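You operate a simulated robot arm through the tools that you are given. There is no shell and no other tool. Be economical: measure what you need, move in short steps, check, and stop when the job is done.

The job below is to be done with a simulated robot arm. You get a single attempt, and the scene is never put back.

TASK
Strain the lumpy paint from the old tin into the grey cup.
Fine: all of it; tin back where it stood; swing the strainer aside once it has run through.

Only the result counts: the job must be done as asked and must still hold three seconds after the hand-in. Knocking over, shifting, dropping, spilling or breaking anything else fails it.

THE ROBOT
A 6-joint arm with a two-finger parallel gripper, fixed in place. Base frame: the origin is at the foot of the arm, x ahead of it, y to its left, z up; the work surface is at about z = 0.75. Readings come in m, rad, newtons and seconds.
With the tool pointing down near the work surface it reaches from about 0.32 to 0.82 m from the base axis. Its first joint turns from -2.897 to 2.897 rad. Payload 3.91 kg.
The tool frame sits at the grasp point between the pads (the TCP): z along the fingers, y along the line on which they close. The tips reach 0.03 m beyond it. The gripper opens to 0.11 m. The fingers are 0.02 m wide and 0.01 m thick; the gripper's body (0.048 by 0.112 m) begins 0.055 m behind the TCP.
Orientation is told as [roll, pitch, yaw] about the base's x, y, z axes, in that order, counted from this pose: with the fingers straight down and closing along the base's y, the tool's x points along the base's -x, its y along +y and its z along -z.

THE INTERFACE
- The arm moves only by the tool servo_tool. Its arguments are lists of equal length, an entry for each row: "linear": the shift along the base's x, y, z in m, a list of three; "dr": the turn, a rotation vector about the base's x, y, z in rad, a list of three; "fingers": the finger opening in m, from 0 to 0.11. In form: {"linear": [[x, y, z], ...], "dr": [[rx, ry, rz], ...], "fingers": [fingers, ...]}. A call has 1 to 10 rows; each row shifts and turns the commanded pose from where the row before left it. Rows are played at 5 a second. More than 0.05 m and 0.15 rad between two rows, or a gripper value outside its range, and nothing of the call is played. A pose out of reach is approached as far as the arm can. The call stops where the force on the tool passes 50 N (or 10 N more than at its start, if that is more) or the arm is blocked; 0.2 s more then pass. The fingers move at their own pace (about 0.045 m/s each) and stop on an object; they squeeze with about 38 N. The grip force told is the motor's: it shows also when the fingers shut on nothing. Time passes only in rows, and 0.2 s behind the last, so rows that do not move let the fingers close. It gives the time, the measured TCP pose, the force on the tool (base axes), the opening and the grip force at its end, in the units of the frame above (readings bear some noise).
- Cameras (640 x 400 px; columns grow to the right, rows downward): "scene" is fixed at [0.3993, 0.4999, 1.5352]; the picture's right is [-0.99, 0.16, 0.00], its down [0.16, 0.96, -0.23] and it looks along [-0.04, -0.22, -0.97] (base axes); focal length 307 px, centre (320, 200). "wrist" rides on the gripper at [0.077, 0.007, -0.114] in the tool frame; the picture's right is [-0.09, 1.00, 0.00], its down [-0.80, -0.07, -0.59] and it looks along [-0.59, -0.05, 0.80] (tool axes); focal length 270 px, centre (320, 200). There is no depth. A picture from a camera that has moved, and an enlarged one, comes with that camera's place and axes in the base frame and with its lens.
- grab_frame(camera): a new picture of that camera. It takes no simulated time.
- move_column(by): slides the trunk up (or, below 0, down) by that many m; the arm rides with it, the base frame stays. It gives what a move gives, with no picture.
- enlarge(camera, box): a new picture of the part [left, top, right, bottom] of that camera's present view, enlarged. It takes no simulated time.
- finish_job(): hands the job in; it is judged then, once.

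Go step by step. Nothing tells you positions but the pictures and the camera data: compare them with the known pose of the tool, close in by small moves and look again before you grip or let go. The budget is 120 turns and 84 pictures, counting those below and the enlarged ones. Unless the task says otherwise, let go and move clear before handing in, and close with one line.

The tools are called after ">>>" by a JSON object that holds its "op" and its "data". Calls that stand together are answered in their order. servo_tool: Moves the arm, as the interface text tells. Its arguments: {"type":"object","properties":{"linear":{"type":"array","items":{"type":"array","items":{"type":"number"}}},"dr":{"type":"array","items":{"type":"array","items":{"type":"number"}}},"fingers":{"type":"array","items":{"type":"number"}}},"required":["linear","dr","fingers"]} The other tools are called the same way: move_column (by) slides the trunk up or down; grab_frame (camera) takes a picture; enlarge (camera, box) takes an enlarged picture of a part of a camera's view; finish_job () hands the job in.

At the start:

```text
t: 0.0
tcp_pos: [0.2903, 0.4158, 1.2618]
orientation: [0.002, 0.001, 0.001]
ft_force: [1.3, 1.0, 0.3]
opening: 0.1098
finger_force: 0.1
trunk travel left (down, up): [-0.575, 0.035]
```

scene: 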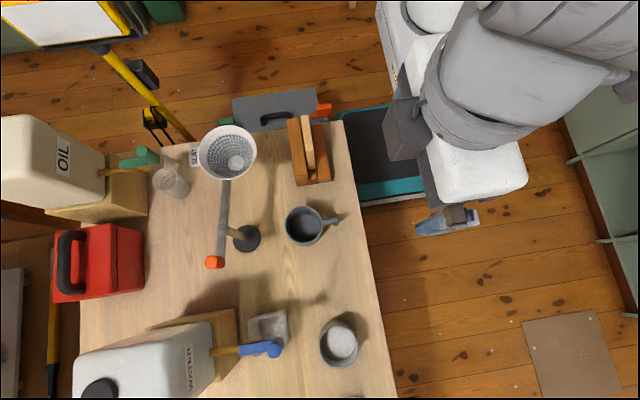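
wrist: 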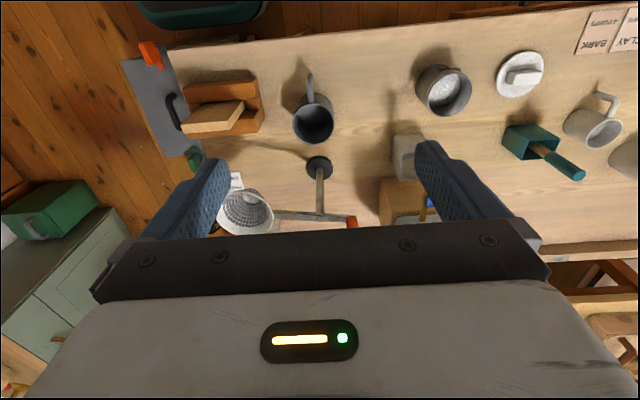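

I see a bench with a strainer on a swinging stand, a dark handled cup, and a tin-like vessel with white contents. I'll take closer views before deciding which is which.

>>> {"op": "enlarge", "data": {"camera": "scene", "box": [140, 100, 360, 280]}}

>>> {"op": "enlarge", "data": {"camera": "scene", "box": [200, 270, 400, 400]}}

>>> {"op": "enlarge", "data": {"camera": "wrist", "box": [180, 40, 640, 250]}}

```text
2.22 times, centred on (250, 190) of scene
camera zoom: at [0.3993, 0.4999, 1.5352], right [-0.99, 0.16, 0.0], down [0.16, 0.96, -0.23], along [-0.04, -0.22, -0.97], focal length 682 px, centre (476, 222)
```

zoom: 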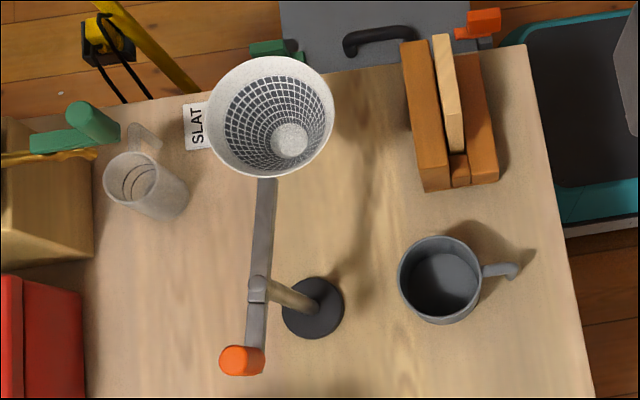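

```text
3.08 times, centred on (300, 335) of scene
camera zoom: at [0.3993, 0.4999, 1.5352], right [-0.99, 0.16, 0.0], down [0.16, 0.96, -0.23], along [-0.04, -0.22, -0.97], focal length 945 px, centre (382, -215)
```

zoom: 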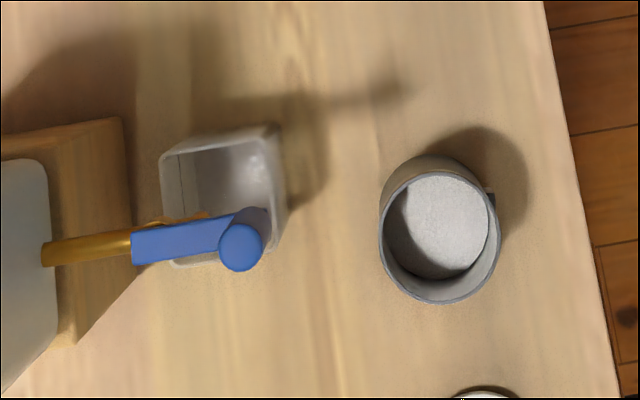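

```text
1.39 times, centred on (410, 145) of wrist
camera zoom: at [0.2153, 0.4224, 1.3753], right [0.09, 1.0, 0.0], down [0.8, -0.07, 0.59], along [0.59, -0.05, -0.8], focal length 376 px, centre (195, 276)
```

zoom: 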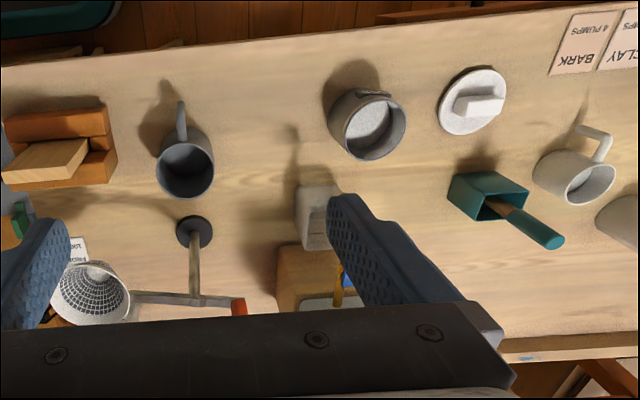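

The strainer pivots on a post at about (0.567, 0.392), with arm radius around 0.146 m. The dark grey cup at about (0.417, 0.395) lies on that swing circle, and the tin is probably at (0.386, 0.657). I'll move the wrist camera to check the tin and the rest of the bench.

>>> {"op": "servo_tool", "data": {"linear": [[0, 0.04, -0.03], [0, 0.04, -0.03], [0, 0.04, -0.03], [0, 0.04, -0.03], [0, 0.04, -0.03]], "dr": [[0, 0, 0], [0, 0, 0], [0, 0, 0], [0, 0, 0], [0, 0, 0]], "fingers": [0.11, 0.11, 0.11, 0.11, 0.11]}}

>>> {"op": "grab_frame", "data": {"camera": "wrist"}}

```text
t: 1.2
tcp_pos: [0.2923, 0.6148, 1.1092]
orientation: [0.001, 0.0, -0.001]
ft_force: [0.8, -0.3, -0.3]
opening: 0.1101
finger_force: 0.0
trunk travel left (down, up): [-0.575, 0.035]
```

```text
78 pictures are left
camera wrist: at [0.2156, 0.6221, 1.2242], right [0.09, 1.0, 0.0], down [0.8, -0.07, 0.59], along [0.59, -0.05, -0.8], focal length 270 px, centre (320, 200)
```

wrist: 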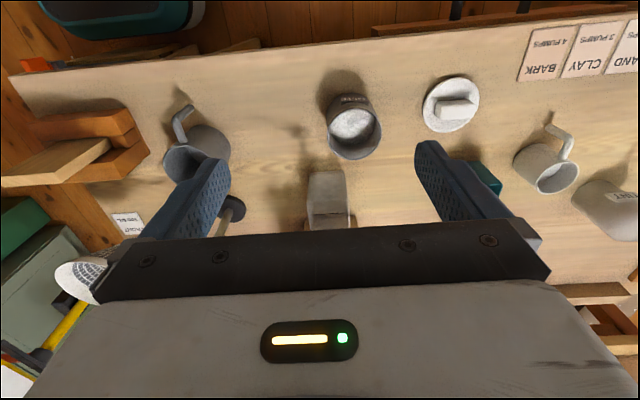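

>>> {"op": "enlarge", "data": {"camera": "wrist", "box": [290, 60, 420, 180]}}

>>> {"op": "enlarge", "data": {"camera": "wrist", "box": [480, 10, 640, 250]}}

```text
3.33 times, centred on (355, 120) of wrist
camera zoom: at [0.2156, 0.6221, 1.2242], right [0.09, 1.0, 0.0], down [0.8, -0.07, 0.59], along [0.59, -0.05, -0.8], focal length 901 px, centre (203, 467)
```

zoom: 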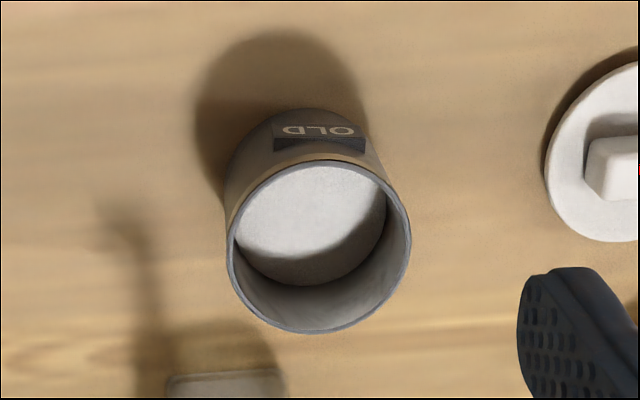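

```text
1.67 times, centred on (560, 130) of wrist
camera zoom: at [0.2156, 0.6221, 1.2242], right [0.09, 1.0, 0.0], down [0.8, -0.07, 0.59], along [0.59, -0.05, -0.8], focal length 450 px, centre (-80, 317)
```

zoom: 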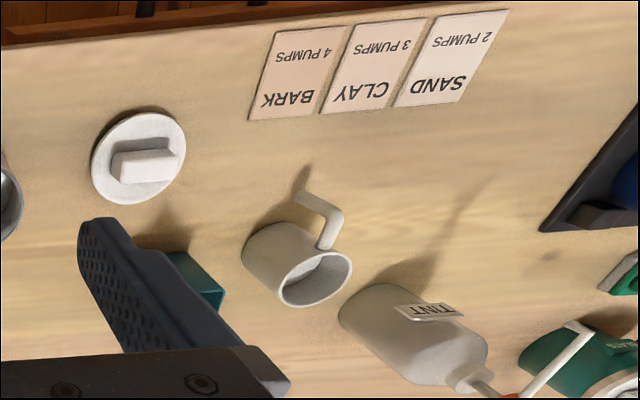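

The tin marked "OLD" stands at about (0.386, 0.662). Its rim is at z ≈ 0.83 and it is about 8 cm across, with the lid already off. The grey cup is already on the strainer's swing circle, so the strainer goes over it first. I'll move closer to view its handle.

>>> {"op": "servo_tool", "data": {"linear": [[0.03, -0.03, 0.01], [0.03, -0.03, 0.01], [0.03, -0.03, 0], [0.03, -0.03, 0], [0.03, -0.03, 0]], "dr": [[0, 0, 0], [0, 0, 0], [0, 0, 0], [0, 0, 0], [0, 0, 0]], "fingers": [0.08, 0.06, 0.06, 0.06, 0.06]}}

>>> {"op": "grab_frame", "data": {"camera": "wrist"}}

>>> {"op": "grab_frame", "data": {"camera": "scene"}}

```text
t: 2.4
tcp_pos: [0.4422, 0.4643, 1.1301]
orientation: [0.001, 0.0, 0.0]
ft_force: [-0.3, -0.3, -0.5]
opening: 0.0599
finger_force: 0.0
trunk travel left (down, up): [-0.575, 0.035]
```

```text
75 pictures are left
camera wrist: at [0.3658, 0.4718, 1.2452], right [0.09, 1.0, 0.0], down [0.8, -0.07, 0.59], along [0.59, -0.05, -0.8], focal length 270 px, centre (320, 200)
```

wrist: 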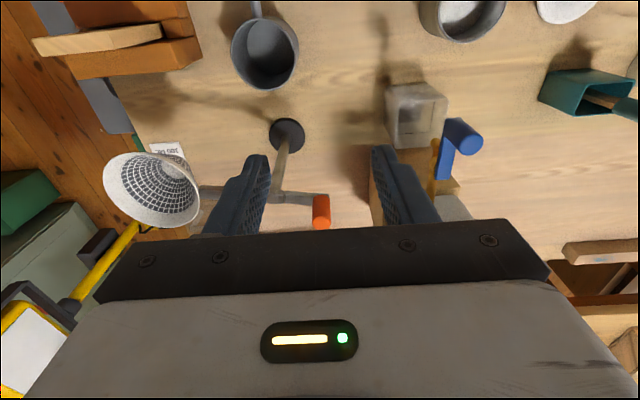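

```text
74 pictures are left
```

scene: 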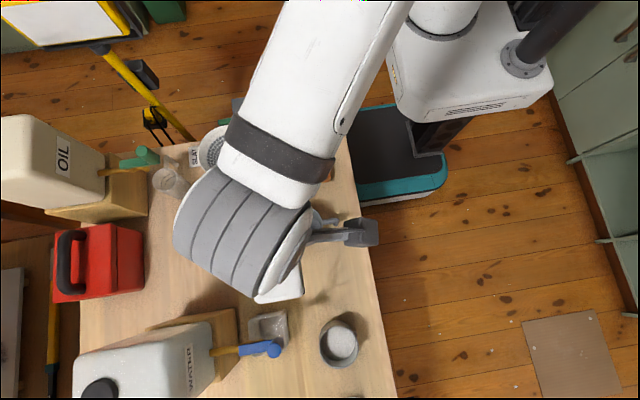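

The orange handle looks like a short upright cylinder on the bar's end. I'll zoom in to see its shape.

>>> {"op": "enlarge", "data": {"camera": "wrist", "box": [90, 100, 390, 250]}}

```text
2.13 times, centred on (240, 175) of wrist
camera zoom: at [0.3658, 0.4718, 1.2452], right [0.09, 1.0, 0.0], down [0.8, -0.07, 0.59], along [0.59, -0.05, -0.8], focal length 577 px, centre (491, 253)
```

zoom: 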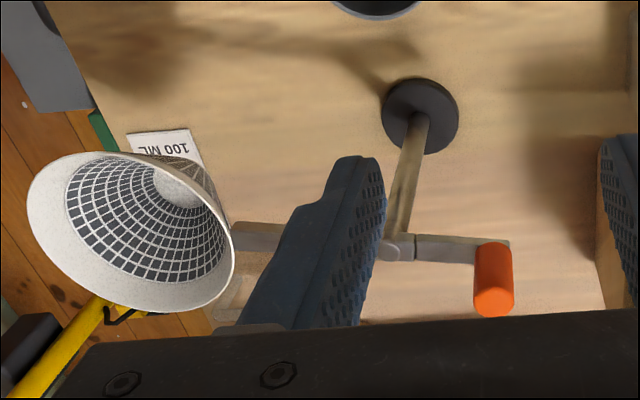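

The handle is a vertical cylinder, 22 mm across, with its top at about (0.573, 0.459, 1.007). The pivot is at about (0.563, 0.396). I'll hover over the handle with the fingers turned to straddle it in the swing direction.

>>> {"op": "servo_tool", "data": {"linear": [[0.0131, -0.0005, -0.003], [0.0131, -0.0005, -0.003], [0.0131, -0.0005, -0.003], [0.0131, -0.0005, -0.003], [0.0131, -0.0005, -0.003], [0.0131, -0.0005, -0.003], [0.0131, -0.0005, -0.003], [0.0131, -0.0005, -0.003], [0.0131, -0.0005, -0.003], [0.0131, -0.0005, -0.003]], "dr": [[0, 0, 0.141], [0, 0, 0.141], [0, 0, 0.141], [0, 0, 0.141], [0, 0, 0.141], [0, 0, 0.141], [0, 0, 0.141], [0, 0, 0.141], [0, 0, 0.141], [0, 0, 0.141]], "fingers": [0.06, 0.06, 0.06, 0.06, 0.06, 0.06, 0.06, 0.06, 0.06, 0.06]}}

>>> {"op": "grab_frame", "data": {"camera": "wrist"}}

```text
t: 4.6
tcp_pos: [0.5731, 0.4602, 1.1022]
orientation: [0.001, -0.001, 1.411]
ft_force: [-0.2, 0.7, 0.3]
opening: 0.0601
finger_force: 0.0
trunk travel left (down, up): [-0.575, 0.035]
```

```text
72 pictures are left
camera wrist: at [0.5548, 0.3857, 1.2151], right [-0.97, 0.24, 0.0], down [0.2, 0.78, 0.59], along [0.14, 0.58, -0.8], focal length 270 px, centre (320, 200)
```

wrist: 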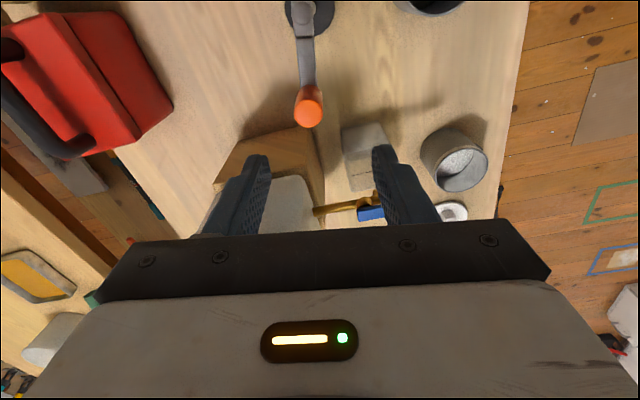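

The handle top is between the fingers, with its centre near (0.577, 0.450). I'll correct slightly and descend around it.

>>> {"op": "servo_tool", "data": {"linear": [[0.004, -0.009, -0.025], [0, 0, -0.025], [0, 0, -0.025], [0, 0, -0.022], [0, 0, 0]], "dr": [[0, 0, 0], [0, 0, 0], [0, 0, 0], [0, 0, 0], [0, 0, 0]], "fingers": [0.06, 0.06, 0.06, 0.06, 0.06]}}

>>> {"op": "grab_frame", "data": {"camera": "wrist"}}

```text
t: 5.8
tcp_pos: [0.578, 0.4502, 1.0053]
orientation: [-0.002, 0.002, 1.408]
ft_force: [0.1, -0.7, 0.4]
opening: 0.0598
finger_force: 0.0
trunk travel left (down, up): [-0.575, 0.035]
```

```text
71 pictures are left
camera wrist: at [0.5592, 0.3765, 1.1185], right [-0.97, 0.25, 0.0], down [0.2, 0.78, 0.59], along [0.15, 0.58, -0.8], focal length 270 px, centre (320, 200)
```

wrist: 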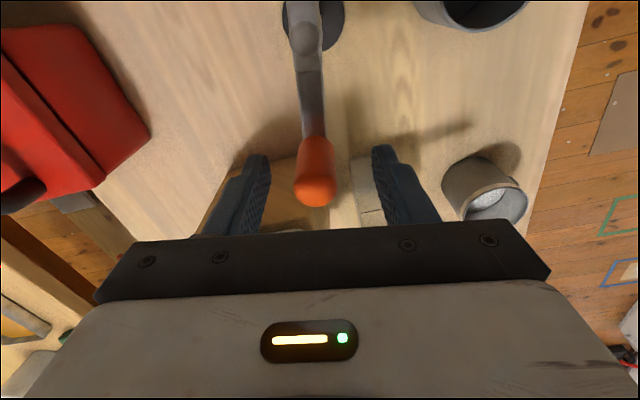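

The handle sits centred between the fingers, and the pivot is refined to about (0.568, 0.392). I'll close to a loose cage and swing clockwise, halfway first.

>>> {"op": "servo_tool", "data": {"linear": [[0.002, 0.002, 0], [0, 0, 0], [0.0083, -0.0023, 0], [0.0079, -0.0036, 0], [0.0073, -0.0045, 0], [0.0067, -0.0056, 0], [0.0058, -0.0064, 0]], "dr": [[0, 0, 0], [0, 0, 0], [0, 0, -0.1396], [0, 0, -0.1396], [0, 0, -0.1396], [0, 0, -0.1396], [0, 0, -0.1396]], "fingers": [0.027, 0.027, 0.027, 0.027, 0.027, 0.027, 0.027]}}

>>> {"op": "grab_frame", "data": {"camera": "wrist"}}

>>> {"op": "grab_frame", "data": {"camera": "scene"}}

```text
t: 7.4
tcp_pos: [0.6153, 0.4305, 1.0049]
orientation: [0.001, 0.001, 0.71]
ft_force: [0.6, 0.4, -1.0]
opening: 0.0272
finger_force: 0.1
trunk travel left (down, up): [-0.575, 0.035]
```

```text
70 pictures are left
camera wrist: at [0.5532, 0.3862, 1.1185], right [-0.58, 0.81, 0.0], down [0.65, 0.47, 0.59], along [0.48, 0.35, -0.8], focal length 270 px, centre (320, 200)
```

wrist: 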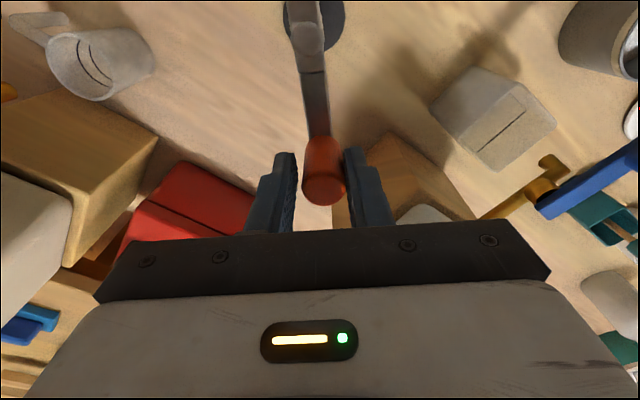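

```text
69 pictures are left
```

scene: 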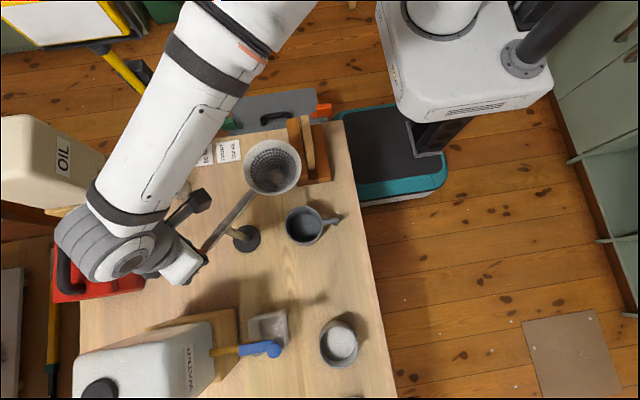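

The strainer swings smoothly and the holder stays clear. I'll continue the arc.

>>> {"op": "servo_tool", "data": {"linear": [[0.0048, -0.0072, 0], [0.0038, -0.0078, 0], [0.0027, -0.0082, 0], [0.0015, -0.0085, 0], [0.0003, -0.0087, 0], [0, 0, 0]], "dr": [[0, 0, -0.1396], [0, 0, -0.1396], [0, 0, -0.1396], [0, 0, -0.1396], [0, 0, -0.1396], [0, 0, 0]], "fingers": [0.027, 0.027, 0.027, 0.027, 0.027, 0.027]}}

>>> {"op": "enlarge", "data": {"camera": "scene", "box": [200, 140, 360, 270]}}

```text
t: 8.8
tcp_pos: [0.6279, 0.39, 1.0044]
orientation: [0.0, 0.0, 0.013]
ft_force: [-0.1, -0.1, 0.5]
opening: 0.0269
finger_force: 0.0
trunk travel left (down, up): [-0.575, 0.035]
```

```text
3.08 times, centred on (280, 205) of scene
camera zoom: at [0.3993, 0.4999, 1.5352], right [-0.99, 0.16, 0.0], down [0.16, 0.96, -0.23], along [-0.04, -0.22, -0.97], focal length 945 px, centre (443, 185)
```

zoom: 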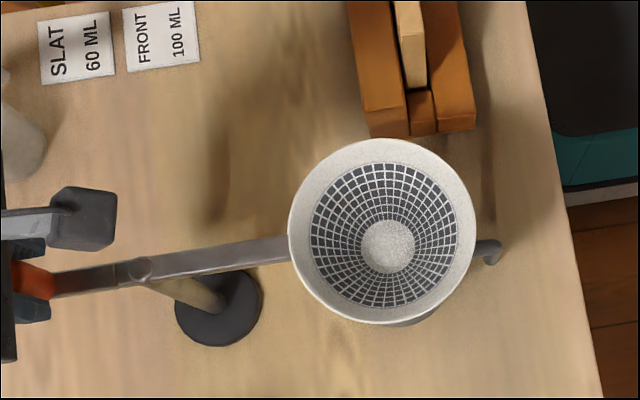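

The strainer is centred over the grey cup, both at about (0.417, 0.395). I'll release it and rise, then travel toward the tin while turning the tool so the camera ends up on top for a side grip.

>>> {"op": "servo_tool", "data": {"linear": [[0, 0, 0], [0, 0, 0], [0, 0, 0.04], [0, 0, 0.04], [0, 0, 0.04]], "dr": [[0, 0, 0], [0, 0, 0], [0, 0, 0], [0, 0, 0], [0, 0, 0]], "fingers": [0.05, 0.05, 0.06, 0.08, 0.11]}}

>>> {"op": "servo_tool", "data": {"linear": [[-0.027, 0.02, 0], [-0.027, 0.02, 0], [-0.027, 0.02, 0], [-0.027, 0.02, 0], [-0.027, 0.02, 0], [-0.027, 0.02, 0], [-0.027, 0.02, 0], [-0.027, 0.02, 0], [-0.027, 0.02, 0], [-0.027, 0.02, 0]], "dr": [[0, 0, -0.145], [0, 0, -0.145], [0, 0, -0.145], [0, 0, -0.145], [0, 0, -0.145], [0, 0, -0.145], [0, 0, -0.145], [0, 0, -0.145], [0, 0, -0.145], [0, 0, -0.145]], "fingers": [0.11, 0.11, 0.11, 0.11, 0.11, 0.11, 0.11, 0.11, 0.11, 0.11]}}

>>> {"op": "grab_frame", "data": {"camera": "scene"}}

```text
t: 10.0
tcp_pos: [0.6275, 0.3882, 1.1265]
orientation: [0.001, -0.001, 0.014]
ft_force: [0.4, 0.1, 0.3]
opening: 0.1101
finger_force: 0.0
trunk travel left (down, up): [-0.575, 0.035]
```

```text
t: 12.2
tcp_pos: [0.3559, 0.5903, 1.1249]
orientation: [0.0, 0.0, -1.438]
ft_force: [0.0, -0.3, 0.4]
opening: 0.1098
finger_force: 0.1
trunk travel left (down, up): [-0.575, 0.035]
```

```text
67 pictures are left
```

scene: 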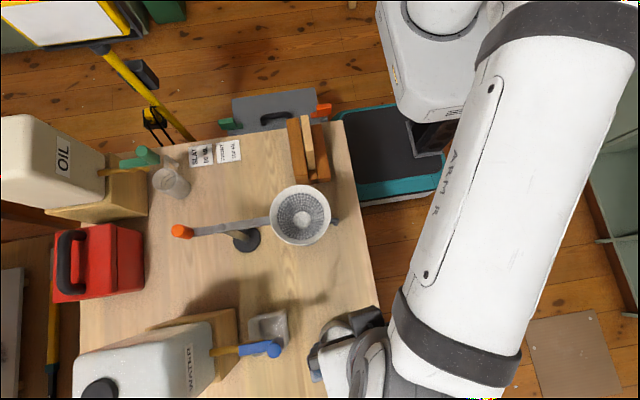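

The strainer stays put over the cup. I'll continue yawing to −2.3, then tilt the tool toward the tin at height.

>>> {"op": "servo_tool", "data": {"linear": [[-0.007, 0, 0], [-0.007, 0, 0], [-0.007, 0, 0], [-0.007, 0, 0], [-0.007, 0, 0], [-0.006, 0, 0]], "dr": [[0, 0, -0.1437], [0, 0, -0.1437], [0, 0, -0.1437], [0, 0, -0.1437], [0, 0, -0.1437], [0, 0, -0.1437]], "fingers": [0.11, 0.11, 0.11, 0.11, 0.11, 0.11]}}

>>> {"op": "servo_tool", "data": {"linear": [[0, 0, 0], [0, 0, 0], [0, 0, 0], [0, 0, 0], [0, 0, 0], [0, 0, 0], [0, 0, 0]], "dr": [[0.1019, -0.0917, 0], [0.1019, -0.0917, 0], [0.1019, -0.0917, 0], [0.1019, -0.0917, 0], [0.1019, -0.0917, 0], [0.1019, -0.0917, 0], [0.1019, -0.0917, 0]], "fingers": [0.11, 0.11, 0.11, 0.11, 0.11, 0.11, 0.11]}}

>>> {"op": "grab_frame", "data": {"camera": "wrist"}}

>>> {"op": "grab_frame", "data": {"camera": "scene"}}

```text
t: 13.6
tcp_pos: [0.3461, 0.5847, 1.1246]
orientation: [-0.01, 0.001, -1.901]
ft_force: [-0.4, -0.5, -0.2]
opening: 0.1099
finger_force: 0.1
out of reach, approached as far as the arm can: row 4, 5, 6
trunk travel left (down, up): [-0.575, 0.035]
```

```text
t: 15.2
tcp_pos: [0.4541, 0.5409, 1.1483]
orientation: [0.426, 0.843, -1.68]
ft_force: [0.0, -0.1, 0.4]
opening: 0.1101
finger_force: 0.1
out of reach, approached as far as the arm can: row 1, 2, 3, 4, 5, 6, 7
trunk travel left (down, up): [-0.575, 0.035]
```

```text
66 pictures are left
camera wrist: at [0.4108, 0.5168, 1.277], right [0.86, -0.46, 0.21], down [-0.41, -0.88, -0.26], along [0.3, 0.14, -0.94], focal length 270 px, centre (320, 200)
```

wrist: 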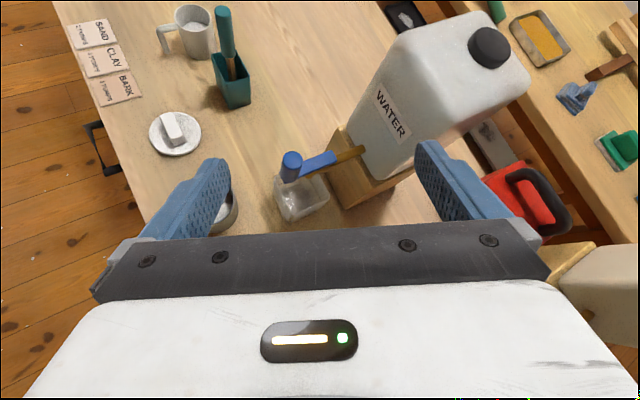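

```text
65 pictures are left
```

scene: 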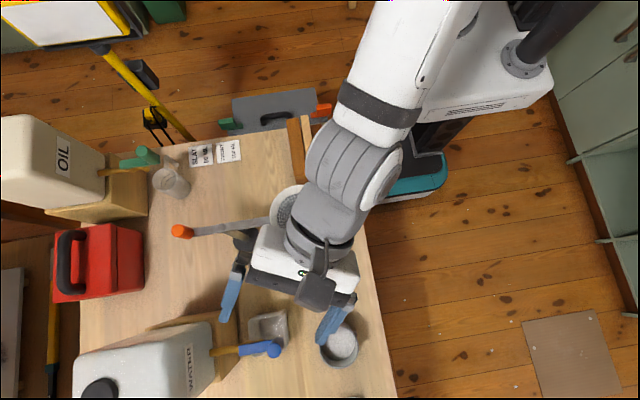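

The wrist roll hit its limit in that direction, and the tool is now skewed above the bench, though nothing has been touched. I'll send a null row to see where the commanded pose stands.

>>> {"op": "servo_tool", "data": {"linear": [[0, 0, 0.0]], "dr": [[0, 0, 0]], "fingers": [0.11]}}

```text
t: 15.6
tcp_pos: [0.4535, 0.541, 1.149]
orientation: [0.424, 0.843, -1.68]
ft_force: [0.0, 0.8, 0.5]
opening: 0.1099
finger_force: 0.1
trunk travel left (down, up): [-0.575, 0.035]
```

The command restarts from the measured pose. The roll limit is about ±2.9 relative to the arm, so I'll take the tool upright and turn the other way round. That also leaves roll room for pouring toward −y.

>>> {"op": "servo_tool", "data": {"linear": [[0, 0, 0], [0, 0, 0], [0, 0, 0], [0, 0, 0], [0, 0, 0], [0, 0, 0], [0, 0, 0]], "dr": [[-0.1043, 0.0798, 0], [-0.1043, 0.0798, 0], [-0.1043, 0.0798, 0], [-0.1043, 0.0798, 0], [-0.1043, 0.0798, 0], [-0.1043, 0.0798, 0], [-0.1043, 0.0798, 0]], "fingers": [0.11, 0.11, 0.11, 0.11, 0.11, 0.11, 0.11]}}

>>> {"op": "servo_tool", "data": {"linear": [[-0.01, 0, 0], [-0.01, 0, 0], [-0.01, 0, 0], [-0.01, 0, 0], [-0.01, 0, 0], [-0.01, 0, 0], [-0.01, 0, 0], [-0.01, 0, 0], [-0.01, 0, 0], [-0.01, 0, 0]], "dr": [[0, 0, 0.148], [0, 0, 0.148], [0, 0, 0.148], [0, 0, 0.148], [0, 0, 0.148], [0, 0, 0.148], [0, 0, 0.148], [0, 0, 0.148], [0, 0, 0.148], [0, 0, 0.148]], "fingers": [0.11, 0.11, 0.11, 0.11, 0.11, 0.11, 0.11, 0.11, 0.11, 0.11]}}

```text
t: 17.2
tcp_pos: [0.4404, 0.5617, 1.152]
orientation: [0.011, 0.304, -1.831]
ft_force: [0.6, -0.4, 0.2]
opening: 0.1101
finger_force: 0.0
out of reach, approached as far as the arm can: row 1, 2, 3, 4
trunk travel left (down, up): [-0.575, 0.035]
```

```text
t: 19.4
tcp_pos: [0.341, 0.5605, 1.1528]
orientation: [0.011, 0.306, -0.348]
ft_force: [1.7, 0.0, 0.2]
opening: 0.1099
finger_force: 0.0
trunk travel left (down, up): [-0.575, 0.035]
```

>>> {"op": "servo_tool", "data": {"linear": [[0, 0, 0], [0, 0, 0], [0, 0, 0], [0, 0, 0], [0, 0, 0], [0, 0, 0], [0, 0, 0], [0, 0, 0], [0, 0, 0], [0, 0, 0]], "dr": [[-0.0348, -0.0959, 0], [-0.0348, -0.0959, 0], [-0.0348, -0.0959, 0], [0, 0, 0.148], [0, 0, 0.148], [0, 0, 0.148], [0, 0, 0.148], [0, 0, 0.148], [0, 0, 0.148], [0, 0, 0.148]], "fingers": [0.11, 0.11, 0.11, 0.11, 0.11, 0.11, 0.11, 0.11, 0.11, 0.11]}}

>>> {"op": "servo_tool", "data": {"linear": [[0, 0, 0], [0, 0, 0], [0, 0, 0], [0, 0, 0], [0, 0, 0], [0, 0, 0], [0, 0, 0], [0, 0, 0], [0, 0, 0], [0, 0, 0]], "dr": [[0, 0, 0.148], [0, 0, 0.148], [0, 0, 0.148], [0, 0, 0.148], [0, 0, 0.148], [0, 0, 0.148], [0, 0, 0.148], [0, 0, 0.148], [0, 0, 0.148], [0, 0, 0.148]], "fingers": [0.11, 0.11, 0.11, 0.11, 0.11, 0.11, 0.11, 0.11, 0.11, 0.11]}}

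>>> {"op": "servo_tool", "data": {"linear": [[0, 0, 0], [0, 0, 0], [0, 0, 0], [0, 0, 0], [0, 0, 0], [0, 0, 0], [0, 0, 0], [0, 0, 0]], "dr": [[0, 0, 0.148], [0, 0, 0.148], [0, 0, 0.148], [0, 0, 0.148], [0, 0, 0.148], [0, 0, 0.148], [0, 0, 0.148], [0, 0, 0.148]], "fingers": [0.11, 0.11, 0.11, 0.11, 0.11, 0.11, 0.11, 0.11]}}

```text
t: 21.6
tcp_pos: [0.3403, 0.5601, 1.1535]
orientation: [0.012, 0.0, 0.688]
ft_force: [0.6, 0.4, -0.4]
opening: 0.1099
finger_force: 0.1
trunk travel left (down, up): [-0.575, 0.035]
```

```text
t: 23.8
tcp_pos: [0.3399, 0.5607, 1.1533]
orientation: [0.012, 0.002, 2.169]
ft_force: [-0.2, -0.3, -0.1]
opening: 0.1101
finger_force: 0.0
trunk travel left (down, up): [-0.575, 0.035]
```

```text
t: 25.6
tcp_pos: [0.3414, 0.56, 1.1526]
orientation: [0.011, 0.0, -2.931]
ft_force: [0.0, -0.5, -1.4]
opening: 0.1101
finger_force: 0.0
trunk travel left (down, up): [-0.575, 0.035]
```

The tool is upright with yaw ≈ 3.35 and room left on the roll. I'll tilt it toward the tin, heading about 12° and 30° below horizontal.

>>> {"op": "servo_tool", "data": {"linear": [[-0.008, 0.0098, -0.006], [-0.008, 0.0098, -0.006], [-0.008, 0.0098, -0.006], [-0.008, 0.0098, -0.006], [-0.008, 0.0098, -0.006], [-0.008, 0.0098, -0.006], [-0.008, 0.0098, -0.006], [-0.008, 0.0098, -0.006]], "dr": [[0.0274, -0.1281, 0], [0.0274, -0.1281, 0], [0.0274, -0.1281, 0], [0.0274, -0.1281, 0], [0.0274, -0.1281, 0], [0.0274, -0.1281, 0], [0.0274, -0.1281, 0], [0.0274, -0.1281, 0]], "fingers": [0.11, 0.11, 0.11, 0.11, 0.11, 0.11, 0.11, 0.11]}}

>>> {"op": "grab_frame", "data": {"camera": "scene"}}

>>> {"op": "grab_frame", "data": {"camera": "wrist"}}

```text
t: 27.4
tcp_pos: [0.2761, 0.64, 1.1051]
orientation: [0.008, 1.05, -2.937]
ft_force: [0.4, 0.9, -0.2]
opening: 0.1099
finger_force: 0.0
trunk travel left (down, up): [-0.575, 0.035]
```

```text
64 pictures are left
```

scene: 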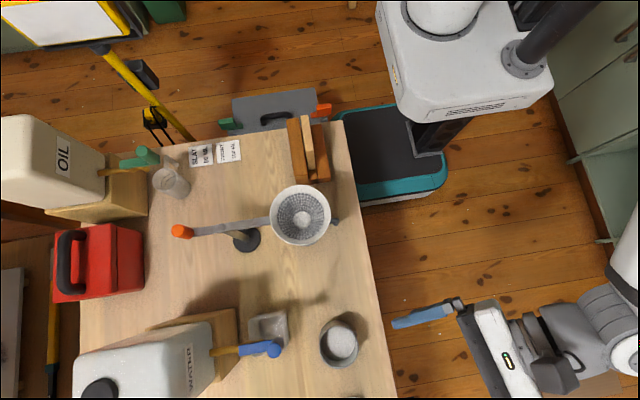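

```text
63 pictures are left
camera wrist: at [0.2177, 0.6217, 1.2272], right [0.15, -0.99, -0.07], down [-0.91, -0.11, -0.4], along [0.39, 0.13, -0.91], focal length 270 px, centre (320, 200)
```

wrist: 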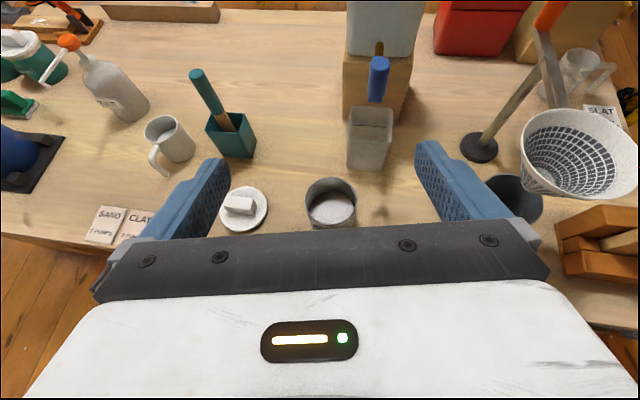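

The side approach with the camera on top works and the tin is right ahead. Before gripping, I'll dry-run the pour pose with the empty gripper well above the strainer.

>>> {"op": "servo_tool", "data": {"linear": [[0.028, -0.04, 0.01], [0.028, -0.04, 0.01], [0.028, -0.04, 0.01], [0.028, -0.04, 0.01], [0.028, -0.04, 0.01]], "dr": [[0, 0, 0], [0, 0, 0], [0, 0, 0], [0, 0, 0], [0, 0, 0]], "fingers": [0.11, 0.11, 0.11, 0.11, 0.11]}}

>>> {"op": "servo_tool", "data": {"linear": [[0, 0, 0], [0, 0, 0], [0, 0, 0], [0, 0, 0], [0, 0, 0], [0, 0, 0], [0, 0, 0], [0, 0, 0], [0, 0, 0], [0, 0, 0]], "dr": [[0.1467, 0.0313, 0], [0.1467, 0.0313, 0], [0.1467, 0.0313, 0], [0.1467, 0.0313, 0], [0.1467, 0.0313, 0], [0.1467, 0.0313, 0], [0.1467, 0.0313, 0], [0.1467, 0.0313, 0], [0.1467, 0.0313, 0], [0.1467, 0.0313, 0]], "fingers": [0.11, 0.11, 0.11, 0.11, 0.11, 0.11, 0.11, 0.11, 0.11, 0.11]}}

>>> {"op": "servo_tool", "data": {"linear": [[0, 0, 0], [0, 0, 0], [0, 0, 0], [0, 0, 0]], "dr": [[0.1467, 0.0313, 0], [0.1467, 0.0313, 0], [0.1467, 0.0313, 0], [0.1467, 0.0313, 0]], "fingers": [0.11, 0.11, 0.11, 0.11]}}

>>> {"op": "grab_frame", "data": {"camera": "scene"}}

```text
t: 28.6
tcp_pos: [0.4155, 0.4367, 1.1552]
orientation: [0.005, 1.048, -2.938]
ft_force: [-0.2, -0.3, 0.4]
opening: 0.1102
finger_force: 0.1
trunk travel left (down, up): [-0.575, 0.035]
```

```text
t: 30.8
tcp_pos: [0.4163, 0.4406, 1.1555]
orientation: [-1.526, 0.058, 2.3]
ft_force: [-0.7, -0.3, 0.2]
opening: 0.1099
finger_force: 0.1
trunk travel left (down, up): [-0.575, 0.035]
```

```text
t: 31.8
tcp_pos: [0.4128, 0.4416, 1.1544]
orientation: [-1.844, -0.457, 2.37]
ft_force: [-0.3, -0.1, 0.3]
opening: 0.1099
finger_force: 0.0
out of reach, approached as far as the arm can: row 1
trunk travel left (down, up): [-0.575, 0.035]
```

```text
62 pictures are left
```

scene: 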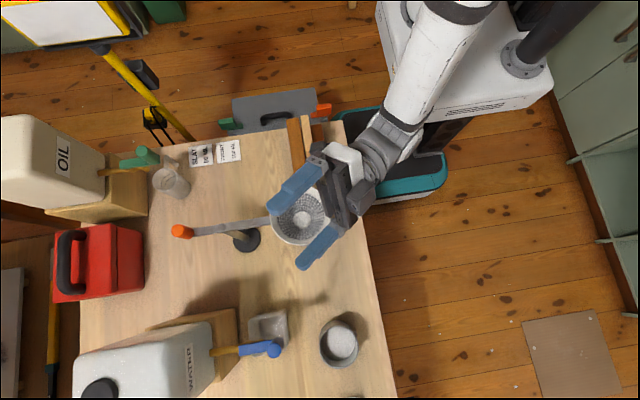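

The roll reached 120° but passed a near-singular spot. Turning the heading to about −15° before pouring should avoid that, so I'll unroll and dry-run the variant.

>>> {"op": "servo_tool", "data": {"linear": [[0, 0, 0], [0, 0, 0], [0, 0, 0], [0, 0, 0], [0, 0, 0], [0, 0, 0], [0, 0, 0], [0, 0, 0], [0, 0, 0], [0, 0, 0]], "dr": [[-0.1467, -0.0313, 0], [-0.1467, -0.0313, 0], [-0.1467, -0.0313, 0], [-0.1467, -0.0313, 0], [-0.1467, -0.0313, 0], [-0.1467, -0.0313, 0], [-0.1467, -0.0313, 0], [-0.1467, -0.0313, 0], [-0.1467, -0.0313, 0], [-0.1467, -0.0313, 0]], "fingers": [0.11, 0.11, 0.11, 0.11, 0.11, 0.11, 0.11, 0.11, 0.11, 0.11]}}

>>> {"op": "servo_tool", "data": {"linear": [[0, 0, 0], [0, 0, 0], [0, 0, 0], [0, 0, 0], [0, 0, -0.02], [0, 0, -0.02], [0, 0, -0.02]], "dr": [[-0.1467, -0.0313, 0], [-0.1467, -0.0313, 0], [-0.1467, -0.0313, 0], [-0.1467, -0.0313, 0], [0, 0, -0.15], [0, 0, -0.15], [0, 0, -0.15]], "fingers": [0.11, 0.11, 0.11, 0.11, 0.11, 0.11, 0.11]}}

```text
t: 34.0
tcp_pos: [0.4135, 0.4415, 1.1565]
orientation: [-0.931, 0.796, 2.575]
ft_force: [0.7, -0.5, 0.5]
opening: 0.1101
finger_force: 0.1
trunk travel left (down, up): [-0.575, 0.035]
```

```text
t: 35.6
tcp_pos: [0.4132, 0.4433, 1.0935]
orientation: [0.011, 1.048, 2.898]
ft_force: [0.7, 0.6, -0.3]
opening: 0.1101
finger_force: 0.1
trunk travel left (down, up): [-0.575, 0.035]
```

>>> {"op": "servo_tool", "data": {"linear": [[0, 0, 0], [0, 0, 0], [0, 0, 0], [0, 0, 0], [0, 0, 0], [0, 0, 0], [0, 0, 0], [0, 0, 0], [0, 0, 0], [0, 0, 0]], "dr": [[0.1456, -0.0362, 0], [0.1456, -0.0362, 0], [0.1456, -0.0362, 0], [0.1456, -0.0362, 0], [0.1456, -0.0362, 0], [0.1456, -0.0362, 0], [0.1456, -0.0362, 0], [0.1456, -0.0362, 0], [0.1456, -0.0362, 0], [0.1456, -0.0362, 0]], "fingers": [0.09, 0.09, 0.09, 0.09, 0.09, 0.09, 0.09, 0.09, 0.09, 0.09]}}

>>> {"op": "servo_tool", "data": {"linear": [[0, 0, 0], [0, 0, 0], [0, 0, 0], [0, 0, 0]], "dr": [[0.1456, -0.0362, 0], [0.1456, -0.0362, 0], [0.1456, -0.0362, 0], [0.1456, -0.0362, 0]], "fingers": [0.09, 0.09, 0.09, 0.09]}}

>>> {"op": "grab_frame", "data": {"camera": "scene"}}

>>> {"op": "grab_frame", "data": {"camera": "wrist"}}

```text
t: 37.8
tcp_pos: [0.4129, 0.4418, 1.0953]
orientation: [-1.527, 0.059, 1.85]
ft_force: [0.2, -0.8, 0.5]
opening: 0.09
finger_force: 0.1
trunk travel left (down, up): [-0.575, 0.035]
```

```text
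t: 38.8
tcp_pos: [0.4123, 0.442, 1.0944]
orientation: [-1.846, -0.455, 1.917]
ft_force: [0.0, -0.5, 0.7]
opening: 0.09
finger_force: 0.1
trunk travel left (down, up): [-0.575, 0.035]
```

```text
61 pictures are left
```

scene: 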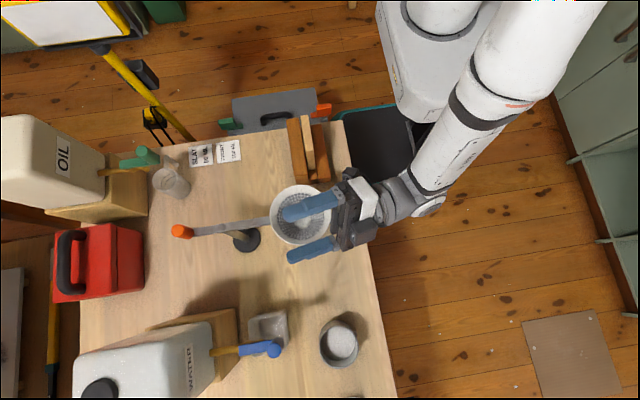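

```text
60 pictures are left
camera wrist: at [0.3289, 0.3564, 1.0263], right [0.09, 0.56, -0.82], down [-0.81, 0.52, 0.27], along [0.57, 0.65, 0.5], focal length 270 px, centre (320, 200)
```

wrist: 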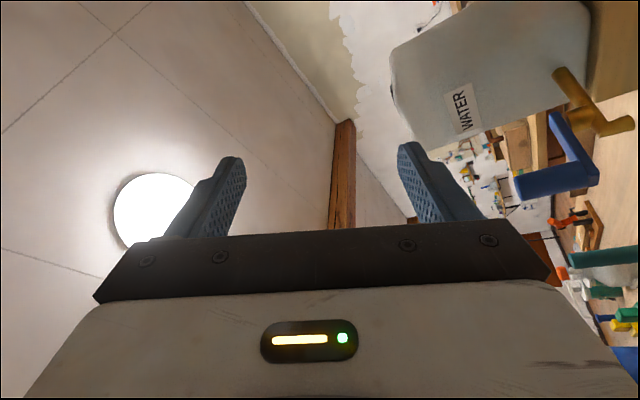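

The variant has no reach problems. I'll unroll and travel back to a pre-grasp point in front of the tin.

>>> {"op": "servo_tool", "data": {"linear": [[0, 0, 0], [0, 0, 0], [0, 0, 0], [0, 0, 0], [0, 0, 0], [0, 0, 0], [0, 0, 0], [0, 0, 0], [0, 0, 0], [0, 0, 0]], "dr": [[-0.1456, 0.0362, 0], [-0.1456, 0.0362, 0], [-0.1456, 0.0362, 0], [-0.1456, 0.0362, 0], [-0.1456, 0.0362, 0], [-0.1456, 0.0362, 0], [-0.1456, 0.0362, 0], [-0.1456, 0.0362, 0], [-0.1456, 0.0362, 0], [-0.1456, 0.0362, 0]], "fingers": [0.09, 0.09, 0.09, 0.09, 0.09, 0.09, 0.09, 0.09, 0.09, 0.09]}}

>>> {"op": "servo_tool", "data": {"linear": [[0, 0, 0.01], [0, 0, 0.01], [0, 0, 0], [0, 0, 0], [-0.03, 0.04, 0], [-0.03, 0.04, 0], [-0.03, 0.04, -0.01], [-0.025, 0.04, -0.01], [-0.02, 0.045, -0.02], [0, 0.045, -0.03]], "dr": [[-0.1456, 0.0362, 0], [-0.1456, 0.0362, 0], [-0.1456, 0.0362, 0], [-0.1456, 0.0362, 0], [0, 0, 0], [0, 0, 0], [0, 0, 0], [0, 0, 0], [0, 0, 0], [0, 0, 0]], "fingers": [0.11, 0.11, 0.11, 0.11, 0.11, 0.11, 0.11, 0.11, 0.11, 0.11]}}

>>> {"op": "grab_frame", "data": {"camera": "wrist"}}

```text
t: 41.0
tcp_pos: [0.4132, 0.4417, 1.0954]
orientation: [-0.929, 0.801, 2.126]
ft_force: [-0.4, -1.0, -0.2]
opening: 0.09
finger_force: 0.1
trunk travel left (down, up): [-0.575, 0.035]
```

```text
refused: row 7 steps farther than a row can; nothing moved
```

```text
59 pictures are left
camera wrist: at [0.3357, 0.3848, 1.193], right [-0.24, -0.75, -0.62], down [-0.82, 0.5, -0.29], along [0.52, 0.44, -0.73], focal length 270 px, centre (320, 200)
```

wrist: 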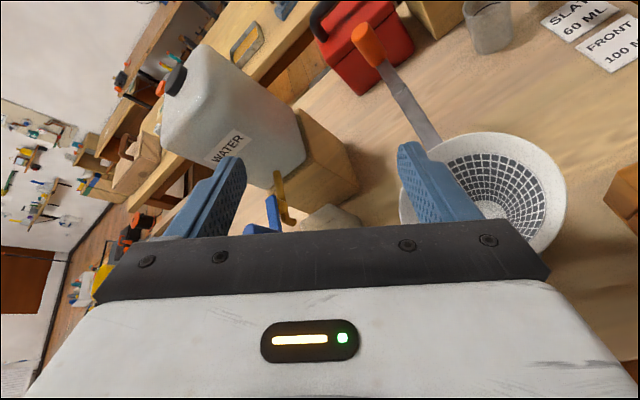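

The step was a bit too long for one row, so I'll replay it with smaller rows.

>>> {"op": "servo_tool", "data": {"linear": [[0, 0, 0.01], [0, 0, 0.01], [0, 0, 0], [0, 0, 0], [-0.025, 0.041, 0], [-0.025, 0.041, 0], [-0.025, 0.041, 0], [-0.025, 0.041, 0], [-0.024, 0.041, -0.01], [-0.02, 0.041, -0.01]], "dr": [[-0.1456, 0.0362, 0], [-0.1456, 0.0362, 0], [-0.1456, 0.0362, 0], [-0.1456, 0.0362, 0], [0, 0, 0], [0, 0, 0], [0, 0, 0], [0, 0, 0], [0, 0, 0], [0, 0, 0]], "fingers": [0.11, 0.11, 0.11, 0.11, 0.11, 0.11, 0.11, 0.11, 0.11, 0.11]}}

>>> {"op": "servo_tool", "data": {"linear": [[0, 0, -0.045], [0, 0, -0.045], [0, 0, -0.045], [0, 0, -0.045], [0, 0, -0.03]], "dr": [[0, 0, 0], [0, 0, 0], [0, 0, 0], [0, 0, 0], [0, 0, 0]], "fingers": [0.11, 0.11, 0.11, 0.11, 0.11]}}

>>> {"op": "grab_frame", "data": {"camera": "wrist"}}

>>> {"op": "grab_frame", "data": {"camera": "scene"}}

```text
t: 43.2
tcp_pos: [0.2688, 0.6891, 1.0928]
orientation: [0.012, 1.051, 2.901]
ft_force: [-0.9, 0.9, -0.1]
opening: 0.1099
finger_force: 0.1
trunk travel left (down, up): [-0.575, 0.035]
```

```text
t: 44.4
tcp_pos: [0.2689, 0.6882, 0.8835]
orientation: [0.007, 1.049, 2.897]
ft_force: [-0.4, 1.1, 1.1]
opening: 0.1102
finger_force: 0.0
trunk travel left (down, up): [-0.575, 0.035]
```

```text
58 pictures are left
camera wrist: at [0.2086, 0.6976, 1.0066], right [-0.29, -0.95, -0.07], down [-0.87, 0.29, -0.4], along [0.4, -0.05, -0.91], focal length 270 px, centre (320, 200)
```

wrist: 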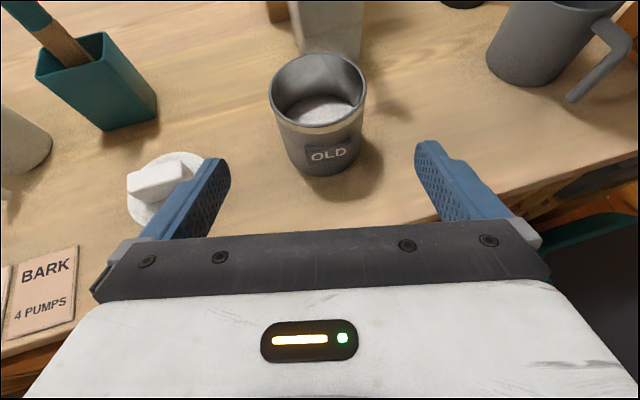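

```text
57 pictures are left
```

scene: 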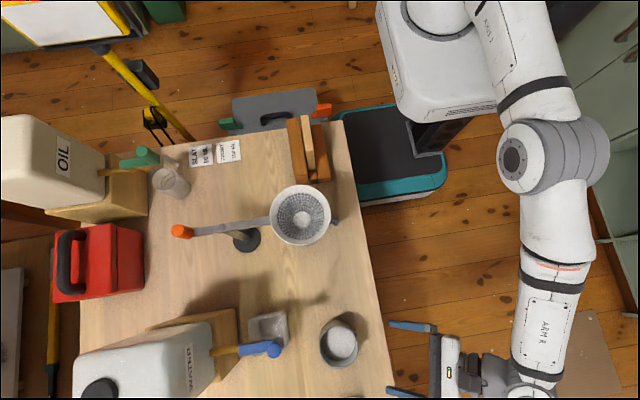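

The tin's rim centre measures (0.387, 0.660), confirming the estimate. I'll close in partway and check alignment.

>>> {"op": "servo_tool", "data": {"linear": [[0.015, -0.0035, -0.02], [0.015, -0.0035, -0.02], [0.015, -0.0035, -0.015], [0.015, -0.0035, -0.01], [0, 0, 0]], "dr": [[0, 0, 0], [0, 0, 0], [0, 0, 0], [0, 0, 0], [0, 0, 0]], "fingers": [0.11, 0.11, 0.11, 0.11, 0.11]}}

>>> {"op": "grab_frame", "data": {"camera": "wrist"}}

>>> {"op": "grab_frame", "data": {"camera": "scene"}}

```text
t: 45.6
tcp_pos: [0.3284, 0.6743, 0.8185]
orientation: [0.008, 1.049, 2.897]
ft_force: [1.1, 0.4, -0.2]
opening: 0.1099
finger_force: 0.1
trunk travel left (down, up): [-0.575, 0.035]
```

```text
56 pictures are left
camera wrist: at [0.2688, 0.6837, 0.9425], right [-0.29, -0.95, -0.07], down [-0.87, 0.29, -0.4], along [0.4, -0.05, -0.91], focal length 270 px, centre (320, 200)
```

wrist: 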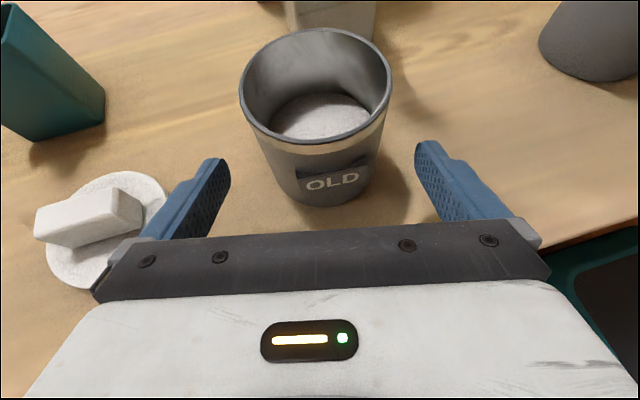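

```text
55 pictures are left
```

scene: 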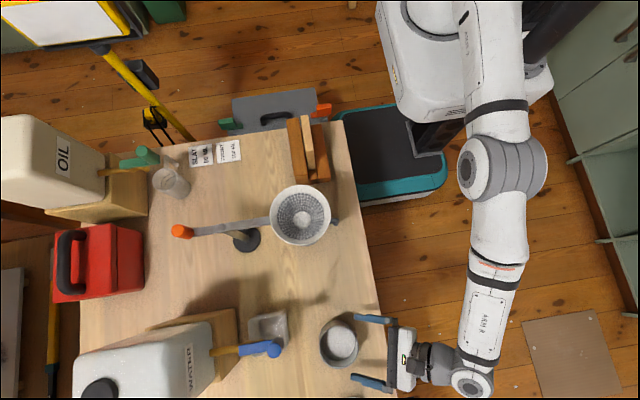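

Alignment is good, with the tin centred at (0.387, 0.660). I'll advance the rest, then close the fingers.

>>> {"op": "servo_tool", "data": {"linear": [[0.0146, -0.0036, -0.0055], [0.0146, -0.0036, -0.0055], [0.0146, -0.0036, -0.0055], [0.0146, -0.0036, -0.0055], [0, 0, 0]], "dr": [[0, 0, 0], [0, 0, 0], [0, 0, 0], [0, 0, 0], [0, 0, 0]], "fingers": [0.11, 0.11, 0.11, 0.11, 0.11]}}

>>> {"op": "grab_frame", "data": {"camera": "wrist"}}

```text
t: 46.8
tcp_pos: [0.387, 0.6601, 0.7972]
orientation: [0.009, 1.049, 2.9]
ft_force: [-0.4, 0.2, 0.4]
opening: 0.11
finger_force: 0.1
trunk travel left (down, up): [-0.575, 0.035]
```

```text
54 pictures are left
camera wrist: at [0.3272, 0.6694, 0.921], right [-0.29, -0.95, -0.07], down [-0.87, 0.29, -0.4], along [0.4, -0.05, -0.91], focal length 270 px, centre (320, 200)
```

wrist: 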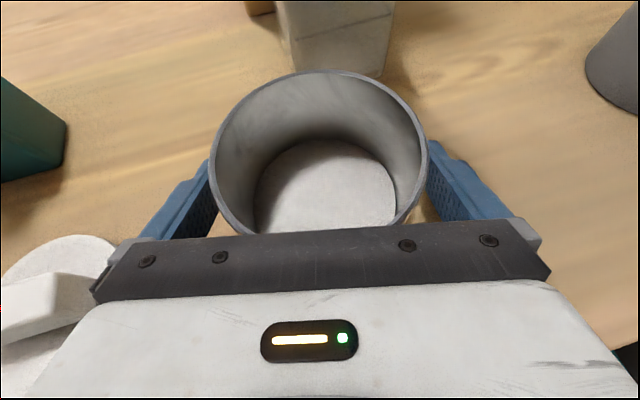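

>>> {"op": "servo_tool", "data": {"linear": [[0, 0, 0], [0, 0, 0], [0, 0, 0], [0, 0, 0]], "dr": [[0, 0, 0], [0, 0, 0], [0, 0, 0], [0, 0, 0]], "fingers": [0.06, 0.06, 0.06, 0.06]}}

>>> {"op": "grab_frame", "data": {"camera": "wrist"}}

```text
t: 47.8
tcp_pos: [0.3876, 0.6601, 0.7979]
orientation: [0.009, 1.049, 2.897]
ft_force: [0.1, -1.2, 0.5]
opening: 0.0824
finger_force: 38.4
trunk travel left (down, up): [-0.575, 0.035]
```

```text
53 pictures are left
camera wrist: at [0.3272, 0.6694, 0.9211], right [-0.29, -0.95, -0.07], down [-0.87, 0.29, -0.4], along [0.4, -0.05, -0.91], focal length 270 px, centre (320, 200)
```

wrist: 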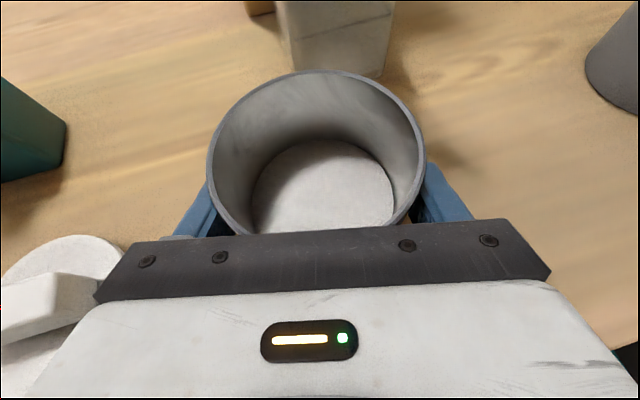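

The tin is gripped (opening 0.082 m, 38 N) at grip pose (0.3873, 0.6600, 0.7975), which I'll use for the return. I'll lift it straight up, level.

>>> {"op": "servo_tool", "data": {"linear": [[0, 0, 0.01], [0, 0, 0.02], [0, 0, 0.03], [0, 0, 0.035], [0, 0, 0.035], [0, 0, 0.035], [0, 0, 0.035], [0, 0, 0.035], [0, 0, 0.03], [0, 0, 0.0225]], "dr": [[0, 0, 0], [0, 0, 0], [0, 0, 0], [0, 0, 0], [0, 0, 0], [0, 0, 0], [0, 0, 0], [0, 0, 0], [0, 0, 0], [0, 0, 0]], "fingers": [0.06, 0.06, 0.06, 0.06, 0.06, 0.06, 0.06, 0.06, 0.06, 0.06]}}

>>> {"op": "grab_frame", "data": {"camera": "wrist"}}

```text
t: 50.0
tcp_pos: [0.3858, 0.659, 1.0849]
orientation: [0.011, 1.05, 2.899]
ft_force: [-0.1, -0.4, -2.7]
opening: 0.0822
finger_force: 38.1
trunk travel left (down, up): [-0.575, 0.035]
```

```text
52 pictures are left
camera wrist: at [0.3268, 0.6687, 1.2084], right [-0.29, -0.95, -0.07], down [-0.87, 0.29, -0.4], along [0.4, -0.05, -0.91], focal length 270 px, centre (320, 200)
```

wrist: 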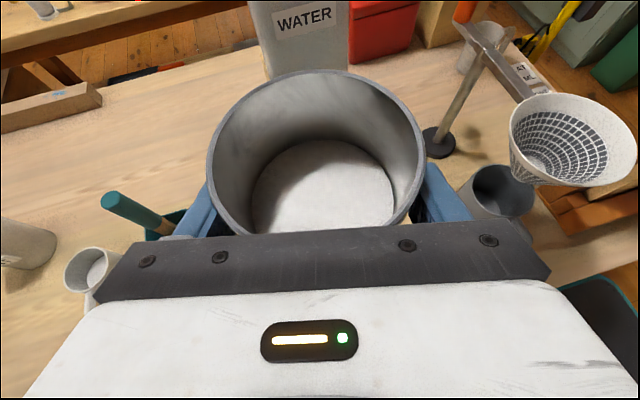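

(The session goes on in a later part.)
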